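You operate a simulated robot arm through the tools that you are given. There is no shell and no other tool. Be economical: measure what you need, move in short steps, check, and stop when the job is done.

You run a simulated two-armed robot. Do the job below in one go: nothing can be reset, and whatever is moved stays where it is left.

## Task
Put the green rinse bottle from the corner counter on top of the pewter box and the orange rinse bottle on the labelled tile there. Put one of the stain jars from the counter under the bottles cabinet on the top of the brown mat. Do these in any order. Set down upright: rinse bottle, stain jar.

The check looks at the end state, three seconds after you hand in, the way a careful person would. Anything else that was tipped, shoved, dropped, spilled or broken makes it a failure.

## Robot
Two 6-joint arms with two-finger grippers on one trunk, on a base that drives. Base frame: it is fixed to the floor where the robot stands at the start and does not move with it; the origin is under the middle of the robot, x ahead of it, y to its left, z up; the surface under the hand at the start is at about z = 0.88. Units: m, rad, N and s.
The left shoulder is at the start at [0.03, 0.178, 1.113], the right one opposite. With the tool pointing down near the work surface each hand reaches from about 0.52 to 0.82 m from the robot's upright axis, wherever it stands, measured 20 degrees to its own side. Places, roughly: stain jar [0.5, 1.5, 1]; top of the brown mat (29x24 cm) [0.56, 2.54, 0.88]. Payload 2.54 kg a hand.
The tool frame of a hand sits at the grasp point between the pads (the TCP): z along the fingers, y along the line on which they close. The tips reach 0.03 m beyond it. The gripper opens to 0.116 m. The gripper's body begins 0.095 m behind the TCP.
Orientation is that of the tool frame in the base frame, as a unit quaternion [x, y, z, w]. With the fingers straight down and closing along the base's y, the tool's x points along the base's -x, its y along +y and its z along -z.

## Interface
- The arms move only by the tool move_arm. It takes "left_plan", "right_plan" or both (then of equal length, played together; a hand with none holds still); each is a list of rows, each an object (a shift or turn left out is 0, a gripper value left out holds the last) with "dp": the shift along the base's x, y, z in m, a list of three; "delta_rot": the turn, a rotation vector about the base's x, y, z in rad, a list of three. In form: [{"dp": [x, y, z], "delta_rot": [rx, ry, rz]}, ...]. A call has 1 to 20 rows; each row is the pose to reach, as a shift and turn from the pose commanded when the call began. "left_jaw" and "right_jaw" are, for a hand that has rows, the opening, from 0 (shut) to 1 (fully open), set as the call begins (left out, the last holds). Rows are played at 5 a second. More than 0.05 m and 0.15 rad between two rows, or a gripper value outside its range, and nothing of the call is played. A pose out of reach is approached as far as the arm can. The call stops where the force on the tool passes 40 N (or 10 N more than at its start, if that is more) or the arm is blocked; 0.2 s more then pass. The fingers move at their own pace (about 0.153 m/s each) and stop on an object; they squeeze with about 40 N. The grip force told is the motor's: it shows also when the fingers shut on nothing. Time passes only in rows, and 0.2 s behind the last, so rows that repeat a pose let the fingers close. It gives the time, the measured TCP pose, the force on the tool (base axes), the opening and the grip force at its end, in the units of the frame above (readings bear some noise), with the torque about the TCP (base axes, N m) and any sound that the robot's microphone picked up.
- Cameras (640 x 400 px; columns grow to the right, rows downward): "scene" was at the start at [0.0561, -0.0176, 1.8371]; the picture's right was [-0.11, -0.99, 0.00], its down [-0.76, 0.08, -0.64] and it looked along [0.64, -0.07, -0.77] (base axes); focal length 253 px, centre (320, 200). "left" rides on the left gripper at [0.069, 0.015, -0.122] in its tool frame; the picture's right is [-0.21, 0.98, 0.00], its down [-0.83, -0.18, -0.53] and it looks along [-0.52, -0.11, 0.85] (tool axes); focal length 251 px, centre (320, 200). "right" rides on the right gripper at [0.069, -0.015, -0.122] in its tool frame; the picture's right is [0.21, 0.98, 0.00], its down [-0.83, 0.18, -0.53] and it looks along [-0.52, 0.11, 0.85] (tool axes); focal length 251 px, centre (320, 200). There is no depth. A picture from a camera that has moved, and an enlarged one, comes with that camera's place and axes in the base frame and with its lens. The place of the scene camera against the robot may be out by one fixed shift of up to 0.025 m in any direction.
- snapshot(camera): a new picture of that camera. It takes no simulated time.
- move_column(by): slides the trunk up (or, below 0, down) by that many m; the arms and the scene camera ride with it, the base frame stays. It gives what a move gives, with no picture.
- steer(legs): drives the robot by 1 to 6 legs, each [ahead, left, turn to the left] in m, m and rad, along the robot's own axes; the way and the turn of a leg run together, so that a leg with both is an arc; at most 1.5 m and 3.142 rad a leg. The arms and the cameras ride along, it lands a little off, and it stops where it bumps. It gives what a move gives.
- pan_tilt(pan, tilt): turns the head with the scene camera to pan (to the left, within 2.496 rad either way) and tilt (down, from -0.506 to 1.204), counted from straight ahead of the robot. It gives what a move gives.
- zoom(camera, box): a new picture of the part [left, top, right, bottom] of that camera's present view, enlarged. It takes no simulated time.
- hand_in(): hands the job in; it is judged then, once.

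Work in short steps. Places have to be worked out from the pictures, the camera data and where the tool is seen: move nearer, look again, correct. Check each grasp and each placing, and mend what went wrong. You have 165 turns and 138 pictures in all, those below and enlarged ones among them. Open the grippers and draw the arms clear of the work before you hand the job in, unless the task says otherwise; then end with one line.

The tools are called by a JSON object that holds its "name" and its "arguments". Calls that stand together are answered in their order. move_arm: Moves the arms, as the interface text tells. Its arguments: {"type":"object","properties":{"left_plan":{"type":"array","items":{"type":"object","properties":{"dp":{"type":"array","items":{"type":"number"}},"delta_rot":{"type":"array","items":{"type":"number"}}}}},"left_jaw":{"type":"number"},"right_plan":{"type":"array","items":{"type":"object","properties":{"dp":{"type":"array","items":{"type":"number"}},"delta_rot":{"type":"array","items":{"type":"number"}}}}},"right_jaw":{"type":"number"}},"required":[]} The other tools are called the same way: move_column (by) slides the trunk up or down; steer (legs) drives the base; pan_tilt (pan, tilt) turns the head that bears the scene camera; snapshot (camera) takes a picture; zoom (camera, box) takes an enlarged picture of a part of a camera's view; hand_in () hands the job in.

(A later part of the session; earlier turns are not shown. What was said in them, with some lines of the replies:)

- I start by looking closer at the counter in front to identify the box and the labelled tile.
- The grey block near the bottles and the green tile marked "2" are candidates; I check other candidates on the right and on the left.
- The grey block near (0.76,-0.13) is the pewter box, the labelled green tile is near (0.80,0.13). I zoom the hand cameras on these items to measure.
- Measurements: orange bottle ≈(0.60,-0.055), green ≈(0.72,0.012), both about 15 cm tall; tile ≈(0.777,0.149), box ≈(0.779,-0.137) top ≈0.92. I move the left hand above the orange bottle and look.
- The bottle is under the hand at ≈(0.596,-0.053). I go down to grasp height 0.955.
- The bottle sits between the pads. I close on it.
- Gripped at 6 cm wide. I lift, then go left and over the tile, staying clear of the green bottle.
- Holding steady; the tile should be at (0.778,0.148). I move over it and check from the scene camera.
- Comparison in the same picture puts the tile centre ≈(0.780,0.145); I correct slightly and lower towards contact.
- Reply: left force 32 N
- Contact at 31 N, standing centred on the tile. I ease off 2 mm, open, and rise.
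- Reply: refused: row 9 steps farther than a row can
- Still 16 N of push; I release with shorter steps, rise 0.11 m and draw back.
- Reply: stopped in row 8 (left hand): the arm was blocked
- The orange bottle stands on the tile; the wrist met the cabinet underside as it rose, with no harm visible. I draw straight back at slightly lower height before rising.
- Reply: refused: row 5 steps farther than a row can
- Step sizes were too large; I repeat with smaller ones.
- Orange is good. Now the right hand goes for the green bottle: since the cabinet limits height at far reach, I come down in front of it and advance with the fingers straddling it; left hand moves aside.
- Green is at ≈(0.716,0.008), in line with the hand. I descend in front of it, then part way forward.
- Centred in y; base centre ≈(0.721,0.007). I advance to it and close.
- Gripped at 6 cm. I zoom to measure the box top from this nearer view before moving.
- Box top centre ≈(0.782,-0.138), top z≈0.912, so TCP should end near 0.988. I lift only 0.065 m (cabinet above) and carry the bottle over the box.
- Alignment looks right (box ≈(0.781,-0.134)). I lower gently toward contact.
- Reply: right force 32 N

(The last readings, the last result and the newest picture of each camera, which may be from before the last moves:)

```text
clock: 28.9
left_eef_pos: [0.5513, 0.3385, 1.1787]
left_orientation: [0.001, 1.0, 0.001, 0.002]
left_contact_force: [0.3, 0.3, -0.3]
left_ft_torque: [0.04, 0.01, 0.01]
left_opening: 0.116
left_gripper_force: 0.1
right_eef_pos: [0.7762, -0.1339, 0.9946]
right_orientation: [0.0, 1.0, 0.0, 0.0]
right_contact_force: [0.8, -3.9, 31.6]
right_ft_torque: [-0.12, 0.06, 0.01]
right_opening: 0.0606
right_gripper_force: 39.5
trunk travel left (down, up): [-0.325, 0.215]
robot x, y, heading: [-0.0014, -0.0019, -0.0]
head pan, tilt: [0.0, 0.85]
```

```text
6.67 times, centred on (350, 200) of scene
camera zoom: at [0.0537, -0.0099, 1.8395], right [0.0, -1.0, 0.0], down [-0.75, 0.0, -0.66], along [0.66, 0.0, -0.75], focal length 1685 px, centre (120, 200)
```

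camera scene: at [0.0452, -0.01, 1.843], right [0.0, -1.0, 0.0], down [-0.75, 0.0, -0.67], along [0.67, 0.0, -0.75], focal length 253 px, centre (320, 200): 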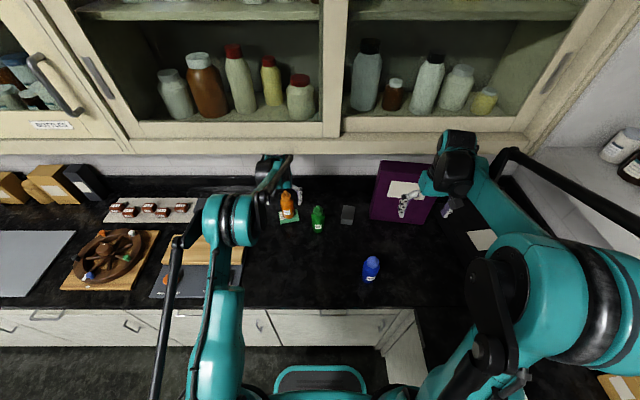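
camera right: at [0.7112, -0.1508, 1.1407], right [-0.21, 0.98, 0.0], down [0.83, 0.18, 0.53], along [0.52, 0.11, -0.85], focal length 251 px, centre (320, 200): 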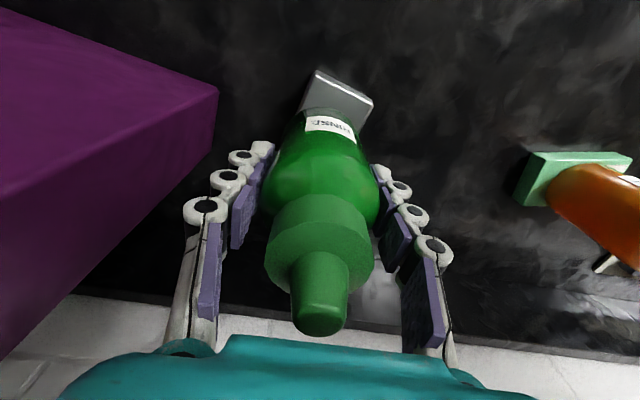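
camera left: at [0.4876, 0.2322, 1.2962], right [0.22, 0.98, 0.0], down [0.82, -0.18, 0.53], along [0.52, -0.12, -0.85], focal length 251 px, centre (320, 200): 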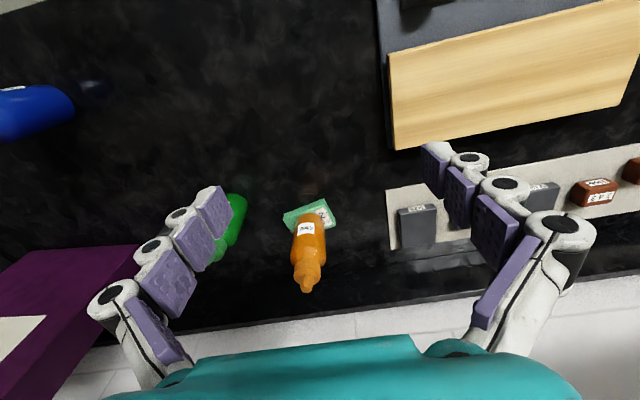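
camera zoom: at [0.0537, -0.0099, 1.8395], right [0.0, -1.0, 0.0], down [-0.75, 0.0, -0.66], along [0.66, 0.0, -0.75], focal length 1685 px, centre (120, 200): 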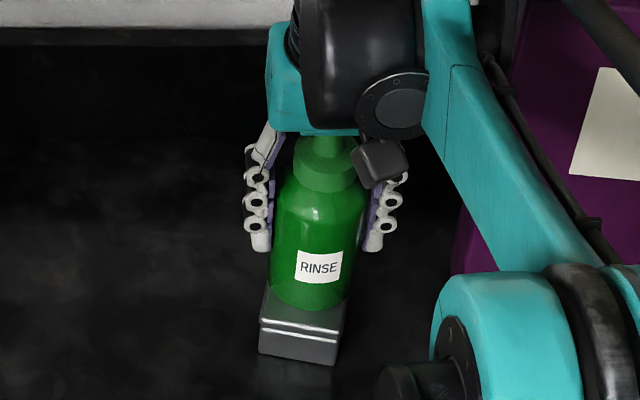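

Bottle rests squarely on the box (31 N). I ease off, open, and withdraw straight back with the fingers straddling it.

{"name": "move_arm", "arguments": {"right_plan": [{"dp": [0, 0, 0.003]}, {"dp": [0, 0, 0.003]}]}}

{"name": "move_arm", "arguments": {"right_plan": [{"dp": [0, 0, 0.0]}, {"dp": [0, 0, 0.0]}, {"dp": [0, 0, 0.002]}, {"dp": [0, 0, 0.004]}], "right_jaw": 0.92}}

{"name": "snapshot", "arguments": {"camera": "right"}}

```text
clock: 29.4
left_eef_pos: [0.5535, 0.3392, 1.1785]
left_orientation: [0.002, 1.0, 0.001, 0.001]
left_contact_force: [-0.9, -0.5, 0.3]
left_ft_torque: [-0.01, 0.02, 0.0]
left_opening: 0.1159
left_gripper_force: 0.0
right_eef_pos: [0.7775, -0.134, 0.9949]
right_orientation: [0.001, 1.0, 0.0, -0.001]
right_contact_force: [-2.4, 0.0, 3.4]
right_ft_torque: [-0.01, -0.01, 0.0]
right_opening: 0.0604
right_gripper_force: 40.4
trunk travel left (down, up): [-0.325, 0.215]
robot x, y, heading: [-0.0016, 0.0037, 0.002]
head pan, tilt: [0.0, 0.85]
```

```text
clock: 30.4
left_eef_pos: [0.5538, 0.3391, 1.1777]
left_orientation: [0.001, 1.0, 0.001, 0.001]
left_contact_force: [0.4, -0.1, 0.1]
left_ft_torque: [-0.03, -0.02, 0.04]
left_opening: 0.1161
left_gripper_force: 0.0
right_eef_pos: [0.7783, -0.1341, 1.0001]
right_orientation: [0.0, 1.0, 0.0, 0.0]
right_contact_force: [0.2, 0.5, 0.0]
right_ft_torque: [-0.01, 0.03, 0.01]
right_opening: 0.1069
right_gripper_force: 0.1
trunk travel left (down, up): [-0.325, 0.215]
robot x, y, heading: [-0.0005, 0.0008, -0.004]
head pan, tilt: [0.0, 0.85]
```

```text
101 pictures are left
camera right: at [0.71, -0.1477, 1.1211], right [-0.21, 0.98, 0.0], down [0.83, 0.18, 0.53], along [0.52, 0.11, -0.85], focal length 251 px, centre (320, 200)
```

right: 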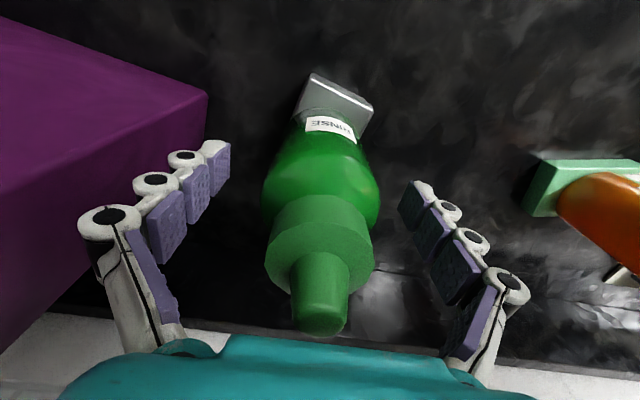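

The purple box's near corner is fairly close to the outer finger, so I narrow the jaw to 0.78 and back out slowly.

{"name": "move_arm", "arguments": {"right_plan": [{"dp": [0, 0, 0.0]}, {"dp": [0, 0, 0.0]}, {"dp": [-0.02, 0, 0]}, {"dp": [-0.04, 0, 0.0]}, {"dp": [-0.07, 0, 0.0]}, {"dp": [-0.1, 0, 0.0]}, {"dp": [-0.14, 0, 0.0]}, {"dp": [-0.18, 0, 0.02]}, {"dp": [-0.22, 0, 0.05]}, {"dp": [-0.24, -0.02, 0.09]}, {"dp": [-0.25, -0.04, 0.13]}, {"dp": [-0.26, -0.07, 0.17]}, {"dp": [-0.26, -0.1, 0.2]}, {"dp": [-0.26, -0.13, 0.22]}], "right_jaw": 0.78}}

{"name": "zoom", "arguments": {"camera": "scene", "box": [250, 150, 410, 250]}}

{"name": "snapshot", "arguments": {"camera": "scene"}}

```text
refused: row 12 steps farther than a row can; nothing moved
```

```text
4.00 times, centred on (330, 200) of scene
camera zoom: at [0.0585, -0.01, 1.8391], right [0.0, -1.0, 0.0], down [-0.75, 0.0, -0.66], along [0.66, 0.0, -0.75], focal length 1011 px, centre (280, 200)
```

zoom: 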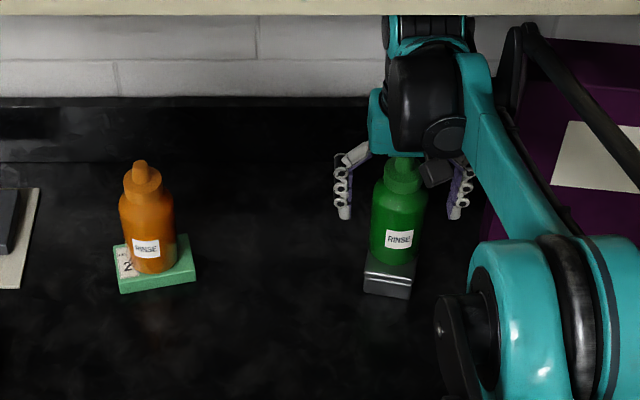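

```text
99 pictures are left
camera scene: at [0.0585, -0.01, 1.8391], right [0.0, -1.0, 0.0], down [-0.75, 0.0, -0.66], along [0.66, 0.0, -0.75], focal length 253 px, centre (320, 200)
```

scene: 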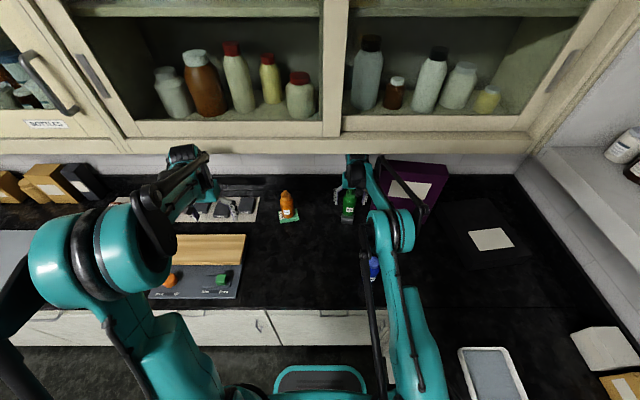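

Both bottles look right. I retry the withdrawal with smaller steps, rising at x≈0.6 well clear of the blue bottle.

{"name": "move_arm", "arguments": {"right_plan": [{"dp": [0, 0, 0.0]}, {"dp": [0, 0, 0.0]}, {"dp": [-0.02, 0, 0]}, {"dp": [-0.04, 0, 0.0]}, {"dp": [-0.07, 0, 0.0]}, {"dp": [-0.1, 0, 0.0]}, {"dp": [-0.14, 0, 0.0]}, {"dp": [-0.175, 0, 0.02]}, {"dp": [-0.185, 0, 0.06]}, {"dp": [-0.19, 0, 0.1]}, {"dp": [-0.2, 0.0, 0.14]}, {"dp": [-0.21, -0.01, 0.18]}, {"dp": [-0.23, -0.03, 0.21]}, {"dp": [-0.24, -0.06, 0.23]}, {"dp": [-0.25, -0.1, 0.24]}], "right_jaw": 0.78}}

{"name": "zoom", "arguments": {"camera": "scene", "box": [250, 150, 410, 290]}}

{"name": "snapshot", "arguments": {"camera": "right"}}

```text
clock: 33.6
left_eef_pos: [0.5533, 0.3378, 1.1781]
left_orientation: [0.002, 1.0, 0.0, 0.001]
left_contact_force: [0.5, -0.5, 0.4]
left_ft_torque: [0.03, -0.04, 0.01]
left_opening: 0.1161
left_gripper_force: 0.0
right_eef_pos: [0.5303, -0.2363, 1.2403]
right_orientation: [0.001, 1.0, 0.0, 0.0]
right_contact_force: [-0.3, 0.7, -0.3]
right_ft_torque: [0.01, -0.01, -0.01]
right_opening: 0.0904
right_gripper_force: 0.2
trunk travel left (down, up): [-0.325, 0.215]
robot x, y, heading: [-0.0015, -0.002, -0.001]
head pan, tilt: [0.0, 0.85]
```

```text
2.86 times, centred on (330, 220) of scene
camera zoom: at [0.0576, -0.0118, 1.8391], right [0.0, -1.0, 0.0], down [-0.75, 0.0, -0.66], along [0.66, 0.0, -0.75], focal length 722 px, centre (291, 143)
```

zoom: 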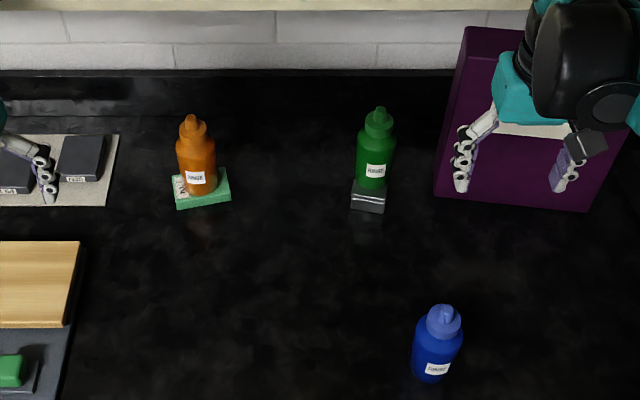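

```text
97 pictures are left
camera right: at [0.4614, -0.2513, 1.3614], right [-0.21, 0.98, 0.0], down [0.83, 0.18, 0.53], along [0.52, 0.11, -0.85], focal length 251 px, centre (320, 200)
```

right: 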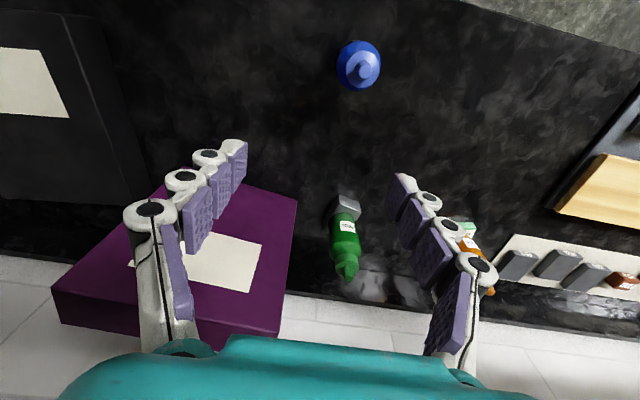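

Both bottles are placed and nothing else moved. Now to the jars: I back off 0.35 m so the arms clear the counter, then drive left about 1.35 m.

{"name": "steer", "arguments": {"legs": [[-0.35, 0, 0], [0, 1.33, 0]]}}

{"name": "pan_tilt", "arguments": {"pan": 0.3, "tilt": 0.7}}

{"name": "snapshot", "arguments": {"camera": "scene"}}

```text
clock: 42.2
left_eef_pos: [0.2234, 1.6698, 1.1764]
left_orientation: [0.01, 1.0, 0.001, 0.001]
left_contact_force: [-0.3, 0.2, -0.7]
left_ft_torque: [-0.03, -0.01, 0.02]
left_opening: 0.1163
left_gripper_force: 0.0
right_eef_pos: [0.1922, 1.095, 1.239]
right_orientation: [0.009, 1.0, 0.0, 0.001]
right_contact_force: [0.5, -0.1, -0.3]
right_ft_torque: [-0.01, 0.01, -0.01]
right_opening: 0.0904
right_gripper_force: 0.1
trunk travel left (down, up): [-0.325, 0.215]
robot x, y, heading: [-0.3358, 1.3406, -0.017]
head pan, tilt: [0.0, 0.85]
```

```text
clock: 43.0
left_eef_pos: [0.2243, 1.6695, 1.1771]
left_orientation: [0.009, 1.0, 0.001, 0.001]
left_contact_force: [0.0, 0.0, 0.0]
left_ft_torque: [0.0, -0.02, 0.04]
left_opening: 0.116
left_gripper_force: 0.2
right_eef_pos: [0.1934, 1.0951, 1.2388]
right_orientation: [0.009, 1.0, 0.0, -0.001]
right_contact_force: [-0.6, -0.4, 0.1]
right_ft_torque: [0.01, 0.01, 0.03]
right_opening: 0.0904
right_gripper_force: 0.2
trunk travel left (down, up): [-0.325, 0.215]
robot x, y, heading: [-0.3346, 1.337, -0.012]
head pan, tilt: [0.3, 0.7]
```

```text
96 pictures are left
camera scene: at [-0.2731, 1.3533, 1.8514], right [0.28, -0.96, 0.0], down [-0.62, -0.18, -0.76], along [0.73, 0.21, -0.64], focal length 253 px, centre (320, 200)
```

scene: 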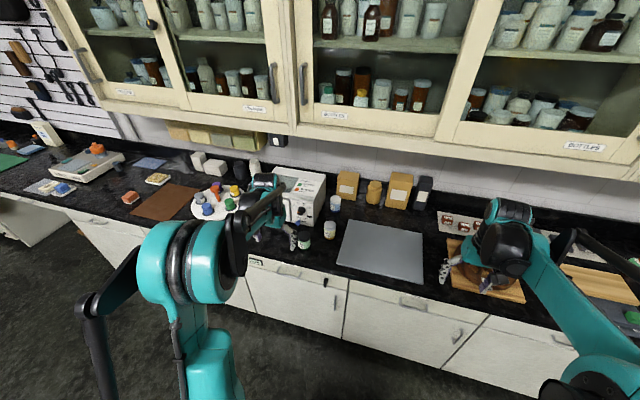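

I zoom on the jars and the mat.

{"name": "zoom", "arguments": {"camera": "scene", "box": [260, 160, 380, 260]}}

{"name": "zoom", "arguments": {"camera": "scene", "box": [100, 140, 260, 240]}}

{"name": "snapshot", "arguments": {"camera": "left"}}

```text
4.00 times, centred on (320, 210) of scene
camera zoom: at [-0.2731, 1.3533, 1.8514], right [0.28, -0.96, 0.0], down [-0.62, -0.18, -0.76], along [0.73, 0.21, -0.64], focal length 1011 px, centre (320, 160)
```

zoom: 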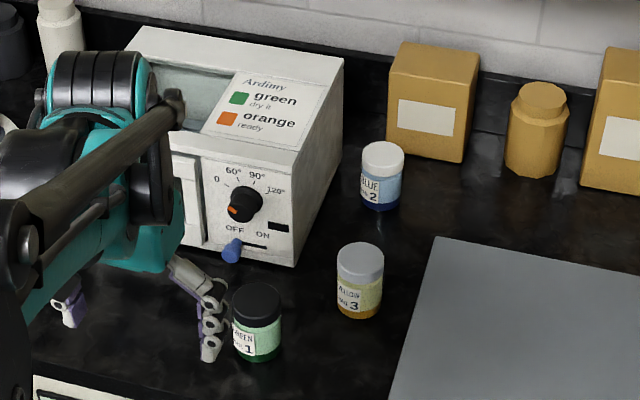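

```text
4.00 times, centred on (180, 190) of scene
camera zoom: at [-0.2731, 1.3533, 1.8514], right [0.28, -0.96, 0.0], down [-0.62, -0.18, -0.76], along [0.73, 0.21, -0.64], focal length 1011 px, centre (880, 240)
```

zoom: 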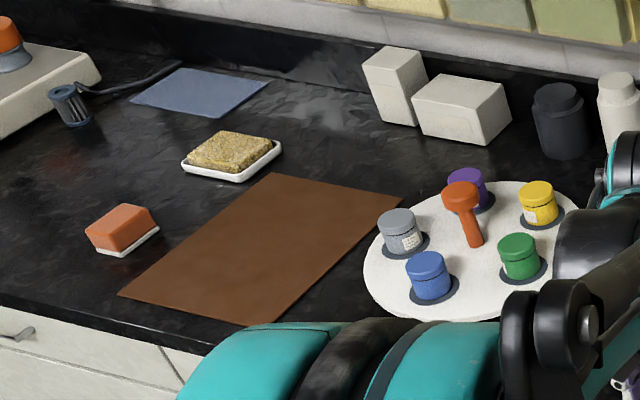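

```text
93 pictures are left
camera left: at [0.1549, 1.6861, 1.2981], right [0.23, 0.97, 0.0], down [0.82, -0.2, 0.53], along [0.52, -0.12, -0.84], focal length 251 px, centre (320, 200)
```

left: 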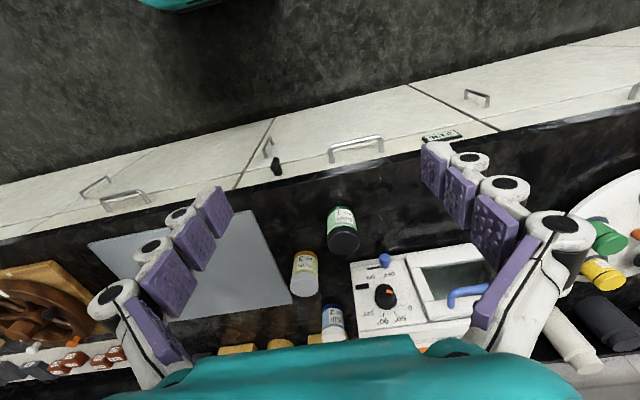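

The mat is empty. I pick the yellow "3" jar at ≈(0.56,1.56). I bring the left hand in line while still clear, then drive forward.

{"name": "move_arm", "arguments": {"left_plan": [{"dp": [0, -0.04, 0.01]}, {"dp": [0, -0.08, 0.02]}, {"dp": [0, -0.105, 0.02]}, {"dp": [0, -0.105, 0.02]}], "left_jaw": 1}}

{"name": "steer", "arguments": {"legs": [[0.32, 0, 0.013]]}}

{"name": "snapshot", "arguments": {"camera": "left"}}

```text
clock: 44.0
left_eef_pos: [0.224, 1.5632, 1.1962]
left_orientation: [0.008, 1.0, 0.001, 0.001]
left_contact_force: [0.5, -0.1, -0.2]
left_ft_torque: [-0.02, 0.01, -0.01]
left_opening: 0.1159
left_gripper_force: 0.1
right_eef_pos: [0.1915, 1.0965, 1.2384]
right_orientation: [0.008, 1.0, 0.0, 0.001]
right_contact_force: [1.1, 0.2, 0.4]
right_ft_torque: [0.01, 0.01, 0.01]
right_opening: 0.0904
right_gripper_force: 0.1
trunk travel left (down, up): [-0.325, 0.215]
robot x, y, heading: [-0.3314, 1.3363, -0.021]
head pan, tilt: [0.3, 0.7]
```

```text
clock: 46.1
left_eef_pos: [0.5413, 1.5632, 1.1957]
left_orientation: [0.005, 1.0, 0.001, 0.0]
left_contact_force: [0.1, -0.3, 0.0]
left_ft_torque: [-0.01, 0.02, 0.0]
left_opening: 0.1163
left_gripper_force: 0.1
right_eef_pos: [0.5149, 1.0959, 1.239]
right_orientation: [0.005, 1.0, 0.0, -0.001]
right_contact_force: [0.2, -0.4, -0.1]
right_ft_torque: [-0.01, -0.05, -0.02]
right_opening: 0.0908
right_gripper_force: 0.0
trunk travel left (down, up): [-0.325, 0.215]
robot x, y, heading: [-0.0134, 1.3345, -0.006]
head pan, tilt: [0.3, 0.7]
```

```text
92 pictures are left
camera left: at [0.472, 1.5795, 1.317], right [0.22, 0.97, 0.0], down [0.82, -0.19, 0.53], along [0.52, -0.12, -0.85], focal length 251 px, centre (320, 200)
```

left: 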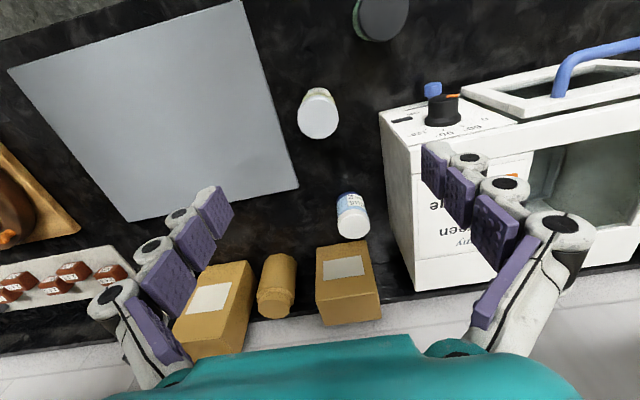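

Jar 3's lid is at ≈(0.554,1.556). I descend onto it with the jaw at 0.85 to stay off the analyser, pausing midway for a look.

{"name": "move_arm", "arguments": {"left_plan": [{"dp": [0.012, -0.007, -0.045]}, {"dp": [0.012, -0.007, -0.09]}, {"dp": [0.012, -0.007, -0.135]}, {"dp": [0.012, -0.007, -0.17]}, {"dp": [0.012, -0.007, -0.17]}], "left_jaw": 0.85}}

{"name": "snapshot", "arguments": {"camera": "left"}}

{"name": "zoom", "arguments": {"camera": "scene", "box": [220, 180, 420, 320]}}

```text
clock: 47.4
left_eef_pos: [0.5528, 1.5573, 1.0262]
left_orientation: [0.005, 1.0, 0.001, 0.0]
left_contact_force: [-0.6, 0.0, 0.5]
left_ft_torque: [-0.01, -0.03, -0.01]
left_opening: 0.0986
left_gripper_force: 0.1
right_eef_pos: [0.5132, 1.0969, 1.2397]
right_orientation: [0.004, 1.0, 0.0, 0.0]
right_contact_force: [-0.3, 0.0, 0.1]
right_ft_torque: [0.02, -0.04, 0.02]
right_opening: 0.0904
right_gripper_force: 0.1
trunk travel left (down, up): [-0.325, 0.215]
robot x, y, heading: [-0.0178, 1.3346, -0.01]
head pan, tilt: [0.3, 0.7]
```

```text
91 pictures are left
camera left: at [0.4837, 1.5726, 1.1469], right [0.22, 0.97, 0.0], down [0.82, -0.19, 0.54], along [0.52, -0.12, -0.84], focal length 251 px, centre (320, 200)
```

left: 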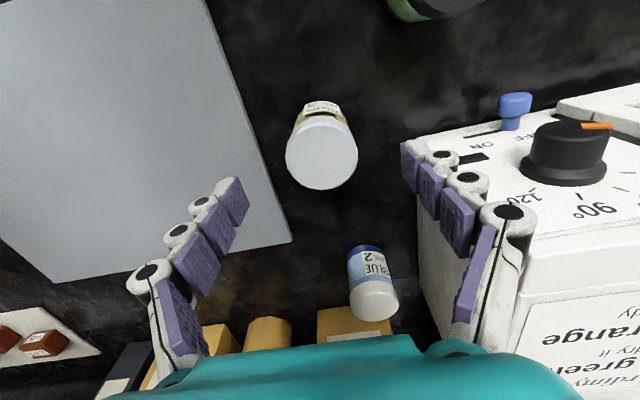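

```text
2.86 times, centred on (320, 250) of scene
camera zoom: at [0.0449, 1.3497, 1.8515], right [0.29, -0.96, 0.0], down [-0.62, -0.18, -0.77], along [0.73, 0.22, -0.64], focal length 722 px, centre (320, 57)
```

zoom: 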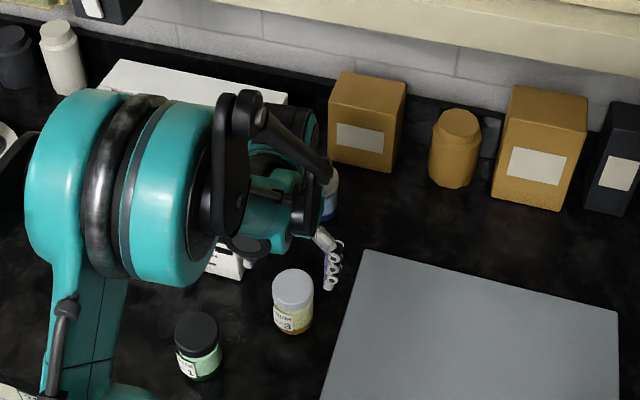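

Well centred over the jar, and the analyser's face is ≥3 cm beyond the finger. I descend to 0.927.

{"name": "move_arm", "arguments": {"left_plan": [{"dp": [0.001, -0.002, -0.03]}, {"dp": [0.001, -0.002, -0.06]}, {"dp": [0.001, -0.002, -0.085]}, {"dp": [0.001, -0.002, -0.1]}, {"dp": [0.001, -0.002, -0.1]}]}}

{"name": "snapshot", "arguments": {"camera": "left"}}

```text
clock: 48.5
left_eef_pos: [0.5546, 1.5533, 0.9246]
left_orientation: [0.004, 1.0, 0.001, 0.001]
left_contact_force: [-1.0, 0.3, 1.1]
left_ft_torque: [-0.02, 0.01, 0.0]
left_opening: 0.0988
left_gripper_force: 0.0
right_eef_pos: [0.5133, 1.0955, 1.2385]
right_orientation: [0.005, 1.0, 0.0, 0.0]
right_contact_force: [-0.3, 0.5, -1.0]
right_ft_torque: [0.03, -0.04, 0.0]
right_opening: 0.0905
right_gripper_force: 0.0
trunk travel left (down, up): [-0.325, 0.215]
robot x, y, heading: [-0.0153, 1.3345, -0.01]
head pan, tilt: [0.3, 0.7]
```

```text
89 pictures are left
camera left: at [0.4854, 1.5692, 1.0465], right [0.22, 0.97, 0.0], down [0.82, -0.19, 0.53], along [0.52, -0.12, -0.84], focal length 251 px, centre (320, 200)
```

left: 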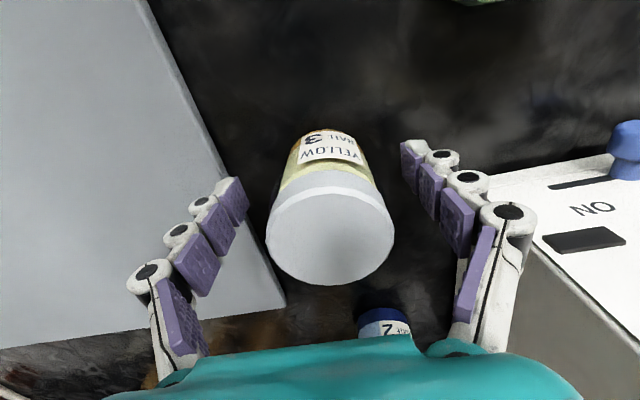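

Jar is between the pads, lid at about 0.967. Close.

{"name": "move_arm", "arguments": {"left_plan": [{"dp": [0, 0.001, 0]}, {"dp": [0, 0.001, 0]}, {"dp": [0, 0.001, 0]}, {"dp": [0, 0.001, 0]}], "left_jaw": 0}}

{"name": "move_arm", "arguments": {"left_plan": [{"dp": [0, 0, 0.04]}, {"dp": [0, 0, 0.08]}, {"dp": [0, 0, 0.12]}, {"dp": [0, 0, 0.165]}, {"dp": [0, 0, 0.21]}, {"dp": [0, 0, 0.25]}, {"dp": [0, 0, 0.25]}]}}

{"name": "snapshot", "arguments": {"camera": "left"}}

{"name": "snapshot", "arguments": {"camera": "scene"}}

```text
clock: 49.5
left_eef_pos: [0.5563, 1.5544, 0.9255]
left_orientation: [0.005, 1.0, 0.001, 0.001]
left_contact_force: [-0.8, -0.1, 0.6]
left_ft_torque: [-0.02, 0.02, -0.02]
left_opening: 0.0597
left_gripper_force: 40.1
right_eef_pos: [0.5131, 1.0946, 1.2399]
right_orientation: [0.004, 1.0, 0.0, 0.0]
right_contact_force: [-0.2, -0.3, -0.1]
right_ft_torque: [-0.02, 0.02, 0.03]
right_opening: 0.0905
right_gripper_force: 0.0
trunk travel left (down, up): [-0.325, 0.215]
robot x, y, heading: [-0.0096, 1.3343, -0.004]
head pan, tilt: [0.3, 0.7]
```

```text
clock: 51.1
left_eef_pos: [0.5572, 1.556, 1.1719]
left_orientation: [0.006, 1.0, 0.0, 0.0]
left_contact_force: [0.9, 0.8, -2.2]
left_ft_torque: [-0.02, 0.02, -0.02]
left_opening: 0.0597
left_gripper_force: 39.9
right_eef_pos: [0.5144, 1.0966, 1.2392]
right_orientation: [0.004, 1.0, 0.0, 0.0]
right_contact_force: [-0.2, 0.5, -0.5]
right_ft_torque: [-0.02, -0.02, 0.01]
right_opening: 0.0904
right_gripper_force: 0.1
trunk travel left (down, up): [-0.325, 0.215]
robot x, y, heading: [-0.0133, 1.3356, -0.008]
head pan, tilt: [0.3, 0.7]
```

```text
88 pictures are left
camera left: at [0.4868, 1.5711, 1.2945], right [0.22, 0.97, 0.0], down [0.82, -0.19, 0.53], along [0.52, -0.12, -0.85], focal length 251 px, centre (320, 200)
```

left: 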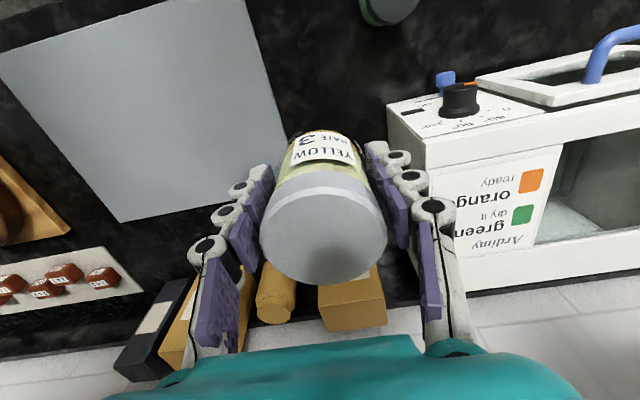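

```text
87 pictures are left
camera scene: at [0.047, 1.3503, 1.8513], right [0.29, -0.96, 0.0], down [-0.62, -0.19, -0.76], along [0.73, 0.22, -0.64], focal length 253 px, centre (320, 200)
```

scene: 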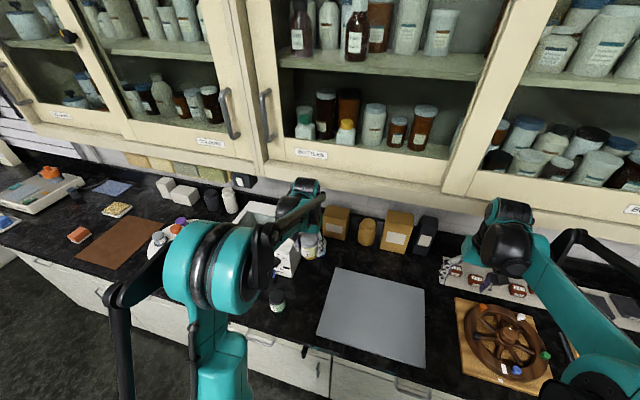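

The jar is held at 1.17. I back away, drive left about 0.98 m.

{"name": "steer", "arguments": {"legs": [[-0.33, 0, 0.008], [0, 0.98, 0]]}}

{"name": "snapshot", "arguments": {"camera": "scene"}}

{"name": "snapshot", "arguments": {"camera": "left"}}

```text
clock: 57.9
left_eef_pos: [0.2589, 2.4847, 1.1737]
left_orientation: [0.023, 1.0, 0.001, 0.001]
left_contact_force: [0.6, 0.1, -2.6]
left_ft_torque: [0.01, 0.05, -0.03]
left_opening: 0.0598
left_gripper_force: 39.7
right_eef_pos: [0.2004, 2.0283, 1.2385]
right_orientation: [0.022, 1.0, 0.0, 0.0]
right_contact_force: [-0.8, 1.3, 0.3]
right_ft_torque: [-0.04, 0.03, -0.03]
right_opening: 0.0905
right_gripper_force: 0.2
trunk travel left (down, up): [-0.325, 0.215]
robot x, y, heading: [-0.3167, 2.2866, -0.042]
head pan, tilt: [0.3, 0.7]
```

```text
86 pictures are left
camera scene: at [-0.2565, 2.2993, 1.8514], right [0.25, -0.97, 0.0], down [-0.62, -0.16, -0.76], along [0.74, 0.19, -0.64], focal length 253 px, centre (320, 200)
```

scene: 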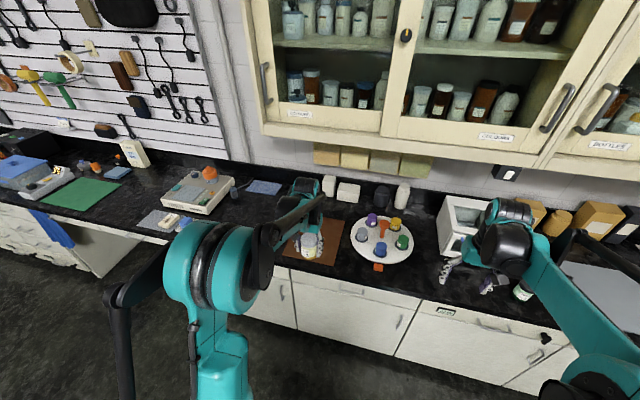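

```text
85 pictures are left
camera left: at [0.1908, 2.5038, 1.2944], right [0.26, 0.97, 0.0], down [0.82, -0.22, 0.53], along [0.52, -0.14, -0.85], focal length 251 px, centre (320, 200)
```

left: 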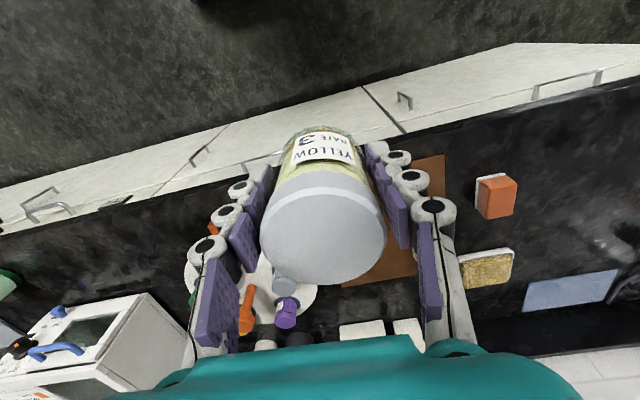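

I drive forward with a slight left shift and heading correction.

{"name": "steer", "arguments": {"legs": [[0.3, 0.05, 0.04]]}}

{"name": "snapshot", "arguments": {"camera": "left"}}

{"name": "snapshot", "arguments": {"camera": "scene"}}

```text
clock: 59.9
left_eef_pos: [0.5496, 2.5538, 1.1729]
left_orientation: [0.001, 1.0, 0.001, 0.0]
left_contact_force: [-0.6, -0.2, -2.2]
left_ft_torque: [-0.01, 0.04, -0.03]
left_opening: 0.0598
left_gripper_force: 40.3
right_eef_pos: [0.5105, 2.0935, 1.2393]
right_orientation: [0.001, 1.0, 0.0, 0.0]
right_contact_force: [-1.2, 0.0, -0.1]
right_ft_torque: [0.0, 0.03, 0.02]
right_opening: 0.0906
right_gripper_force: 0.0
trunk travel left (down, up): [-0.325, 0.215]
robot x, y, heading: [-0.0214, 2.3309, -0.006]
head pan, tilt: [0.3, 0.7]
```

```text
84 pictures are left
camera left: at [0.4801, 2.5682, 1.2942], right [0.22, 0.98, 0.0], down [0.82, -0.18, 0.53], along [0.52, -0.12, -0.85], focal length 251 px, centre (320, 200)
```

left: 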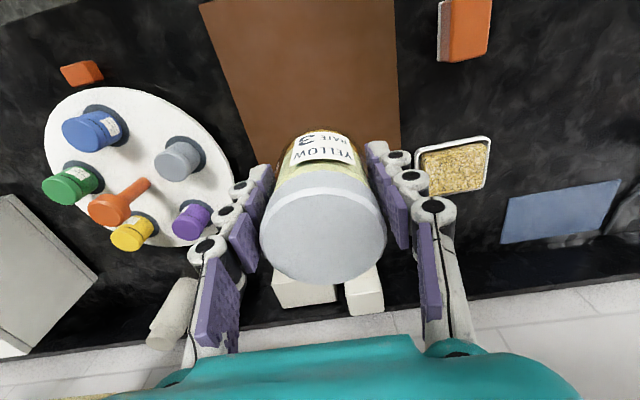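

```text
83 pictures are left
camera scene: at [0.0417, 2.3443, 1.8514], right [0.29, -0.96, 0.0], down [-0.62, -0.19, -0.76], along [0.73, 0.22, -0.64], focal length 253 px, centre (320, 200)
```

scene: 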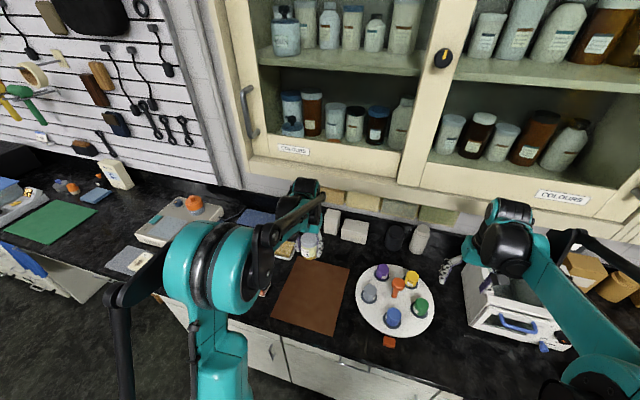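

Mat spans ≈x 0.41–0.71, y 2.41–2.66, so the jar is over it. I lower it near (0.555,2.54).

{"name": "move_arm", "arguments": {"left_plan": [{"dp": [0.003, -0.006, -0.045]}, {"dp": [0.005, -0.013, -0.09]}, {"dp": [0.005, -0.013, -0.135]}, {"dp": [0.005, -0.013, -0.18]}, {"dp": [0.005, -0.013, -0.215]}, {"dp": [0.005, -0.013, -0.23]}, {"dp": [0.005, -0.013, -0.236]}, {"dp": [0.005, -0.013, -0.24]}, {"dp": [0.005, -0.013, -0.242]}]}}

{"name": "snapshot", "arguments": {"camera": "left"}}

```text
clock: 61.9
left_eef_pos: [0.5524, 2.5398, 0.9306]
left_orientation: [0.002, 1.0, 0.001, 0.001]
left_contact_force: [2.1, 1.6, 5.7]
left_ft_torque: [0.02, 0.0, 0.02]
left_opening: 0.06
left_gripper_force: 39.9
right_eef_pos: [0.5105, 2.0932, 1.2401]
right_orientation: [0.001, 1.0, -0.001, 0.001]
right_contact_force: [-0.3, -0.1, 0.6]
right_ft_torque: [-0.04, 0.02, 0.02]
right_opening: 0.0907
right_gripper_force: 0.1
trunk travel left (down, up): [-0.325, 0.215]
robot x, y, heading: [-0.0216, 2.3281, -0.002]
head pan, tilt: [0.3, 0.7]
```

```text
82 pictures are left
camera left: at [0.4828, 2.5554, 1.051], right [0.22, 0.98, 0.0], down [0.82, -0.18, 0.54], along [0.52, -0.11, -0.84], focal length 251 px, centre (320, 200)
```

left: 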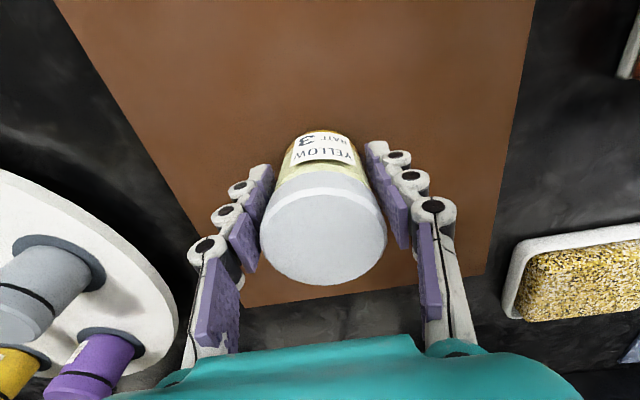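

Light contact (≈8 N), well inside the mat. I open and rise.

{"name": "move_arm", "arguments": {"left_plan": [{"dp": [0, 0, 0]}, {"dp": [0, 0, 0]}, {"dp": [0, 0, 0]}, {"dp": [0, 0, 0.03]}, {"dp": [0, 0, 0.07]}, {"dp": [0, 0, 0.11]}, {"dp": [0, 0, 0.15]}, {"dp": [0, 0, 0.19]}, {"dp": [0, 0, 0.23]}, {"dp": [0, 0, 0.25]}, {"dp": [0, 0, 0.25]}], "left_jaw": 0.85}}

{"name": "snapshot", "arguments": {"camera": "left"}}

{"name": "steer", "arguments": {"legs": [[-0.35, 0, 0]]}}

{"name": "pan_tilt", "arguments": {"pan": 0.15, "tilt": 0.6}}

{"name": "snapshot", "arguments": {"camera": "scene"}}

```text
clock: 64.3
left_eef_pos: [0.5534, 2.5433, 1.1832]
left_orientation: [0.001, 1.0, 0.0, 0.001]
left_contact_force: [0.1, 0.2, -0.1]
left_ft_torque: [0.01, 0.05, 0.02]
left_opening: 0.0987
left_gripper_force: 0.1
right_eef_pos: [0.5097, 2.0931, 1.2385]
right_orientation: [0.0, 1.0, 0.0, 0.0]
right_contact_force: [-0.4, -0.8, -0.2]
right_ft_torque: [-0.01, -0.01, 0.01]
right_opening: 0.0903
right_gripper_force: 0.0
trunk travel left (down, up): [-0.325, 0.215]
robot x, y, heading: [-0.0196, 2.327, -0.003]
head pan, tilt: [0.3, 0.7]
```

```text
81 pictures are left
camera left: at [0.4843, 2.5591, 1.3048], right [0.22, 0.98, 0.0], down [0.82, -0.18, 0.53], along [0.52, -0.12, -0.85], focal length 251 px, centre (320, 200)
```

left: 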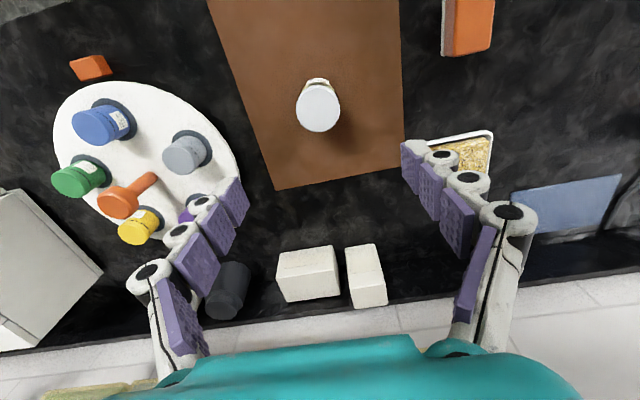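

```text
clock: 66.6
left_eef_pos: [0.2103, 2.5424, 1.1838]
left_orientation: [0.003, 1.0, 0.001, 0.001]
left_contact_force: [-0.1, -0.3, -0.9]
left_ft_torque: [0.0, 0.01, -0.01]
left_opening: 0.0988
left_gripper_force: 0.1
right_eef_pos: [0.1653, 2.094, 1.2403]
right_orientation: [0.002, 1.0, -0.001, -0.001]
right_contact_force: [0.4, -0.4, 0.1]
right_ft_torque: [0.01, -0.04, -0.01]
right_opening: 0.0903
right_gripper_force: 0.0
trunk travel left (down, up): [-0.325, 0.215]
robot x, y, heading: [-0.3627, 2.3315, -0.003]
head pan, tilt: [0.3, 0.7]
```

```text
clock: 67.3
left_eef_pos: [0.2086, 2.5434, 1.1834]
left_orientation: [0.002, 1.0, 0.002, 0.0]
left_contact_force: [-0.4, -0.3, 0.9]
left_ft_torque: [0.02, 0.02, 0.02]
left_opening: 0.0986
left_gripper_force: 0.0
right_eef_pos: [0.1665, 2.0932, 1.2393]
right_orientation: [0.002, 1.0, 0.001, 0.0]
right_contact_force: [0.2, -0.2, -0.7]
right_ft_torque: [0.01, -0.01, 0.0]
right_opening: 0.0905
right_gripper_force: 0.0
trunk travel left (down, up): [-0.325, 0.215]
robot x, y, heading: [-0.3639, 2.3336, -0.004]
head pan, tilt: [0.15, 0.6]
```

```text
80 pictures are left
camera scene: at [-0.2966, 2.333, 1.86], right [0.15, -0.99, 0.0], down [-0.56, -0.08, -0.82], along [0.82, 0.12, -0.57], focal length 253 px, centre (320, 200)
```

scene: 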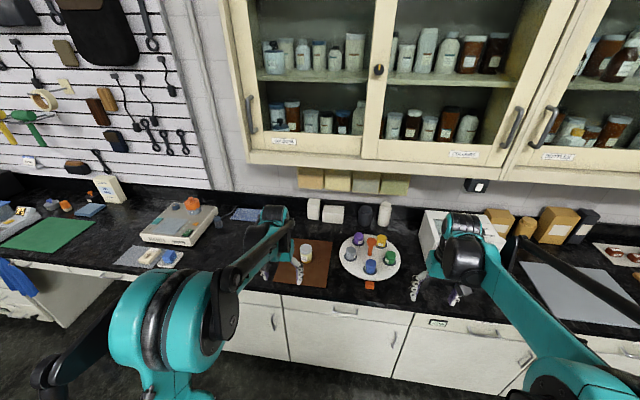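

The jar stands upright on the mat, both hands are empty and clear of the counter; I open the grippers fully and hand in.

{"name": "move_arm", "arguments": {"left_plan": [{"dp": [0, 0, 0]}, {"dp": [0, 0, 0]}], "right_plan": [{"dp": [0, 0, 0]}, {"dp": [0, 0, 0]}], "left_jaw": 1, "right_jaw": 1}}

{"name": "hand_in", "arguments": {}}

```text
clock: 67.9
left_eef_pos: [0.2113, 2.5425, 1.1842]
left_orientation: [0.002, 1.0, 0.001, 0.0]
left_contact_force: [-0.9, 0.3, -0.7]
left_ft_torque: [0.0, -0.01, 0.0]
left_opening: 0.1159
left_gripper_force: 0.1
right_eef_pos: [0.1663, 2.093, 1.2403]
right_orientation: [0.002, 1.0, 0.0, 0.0]
right_contact_force: [0.6, 0.7, -0.8]
right_ft_torque: [0.02, 0.04, -0.03]
right_opening: 0.1164
right_gripper_force: 0.1
trunk travel left (down, up): [-0.325, 0.215]
robot x, y, heading: [-0.3698, 2.332, -0.007]
head pan, tilt: [0.15, 0.6]
```

```text
The job is handed in.
```

The job is handed in: the green bottle stands on the pewter box, the orange bottle on the green tile labelled "2", and the yellow stain jar on the brown mat, all upright in my last pictures; the left wrist bumped the cabinet underside once, with no visible damage.
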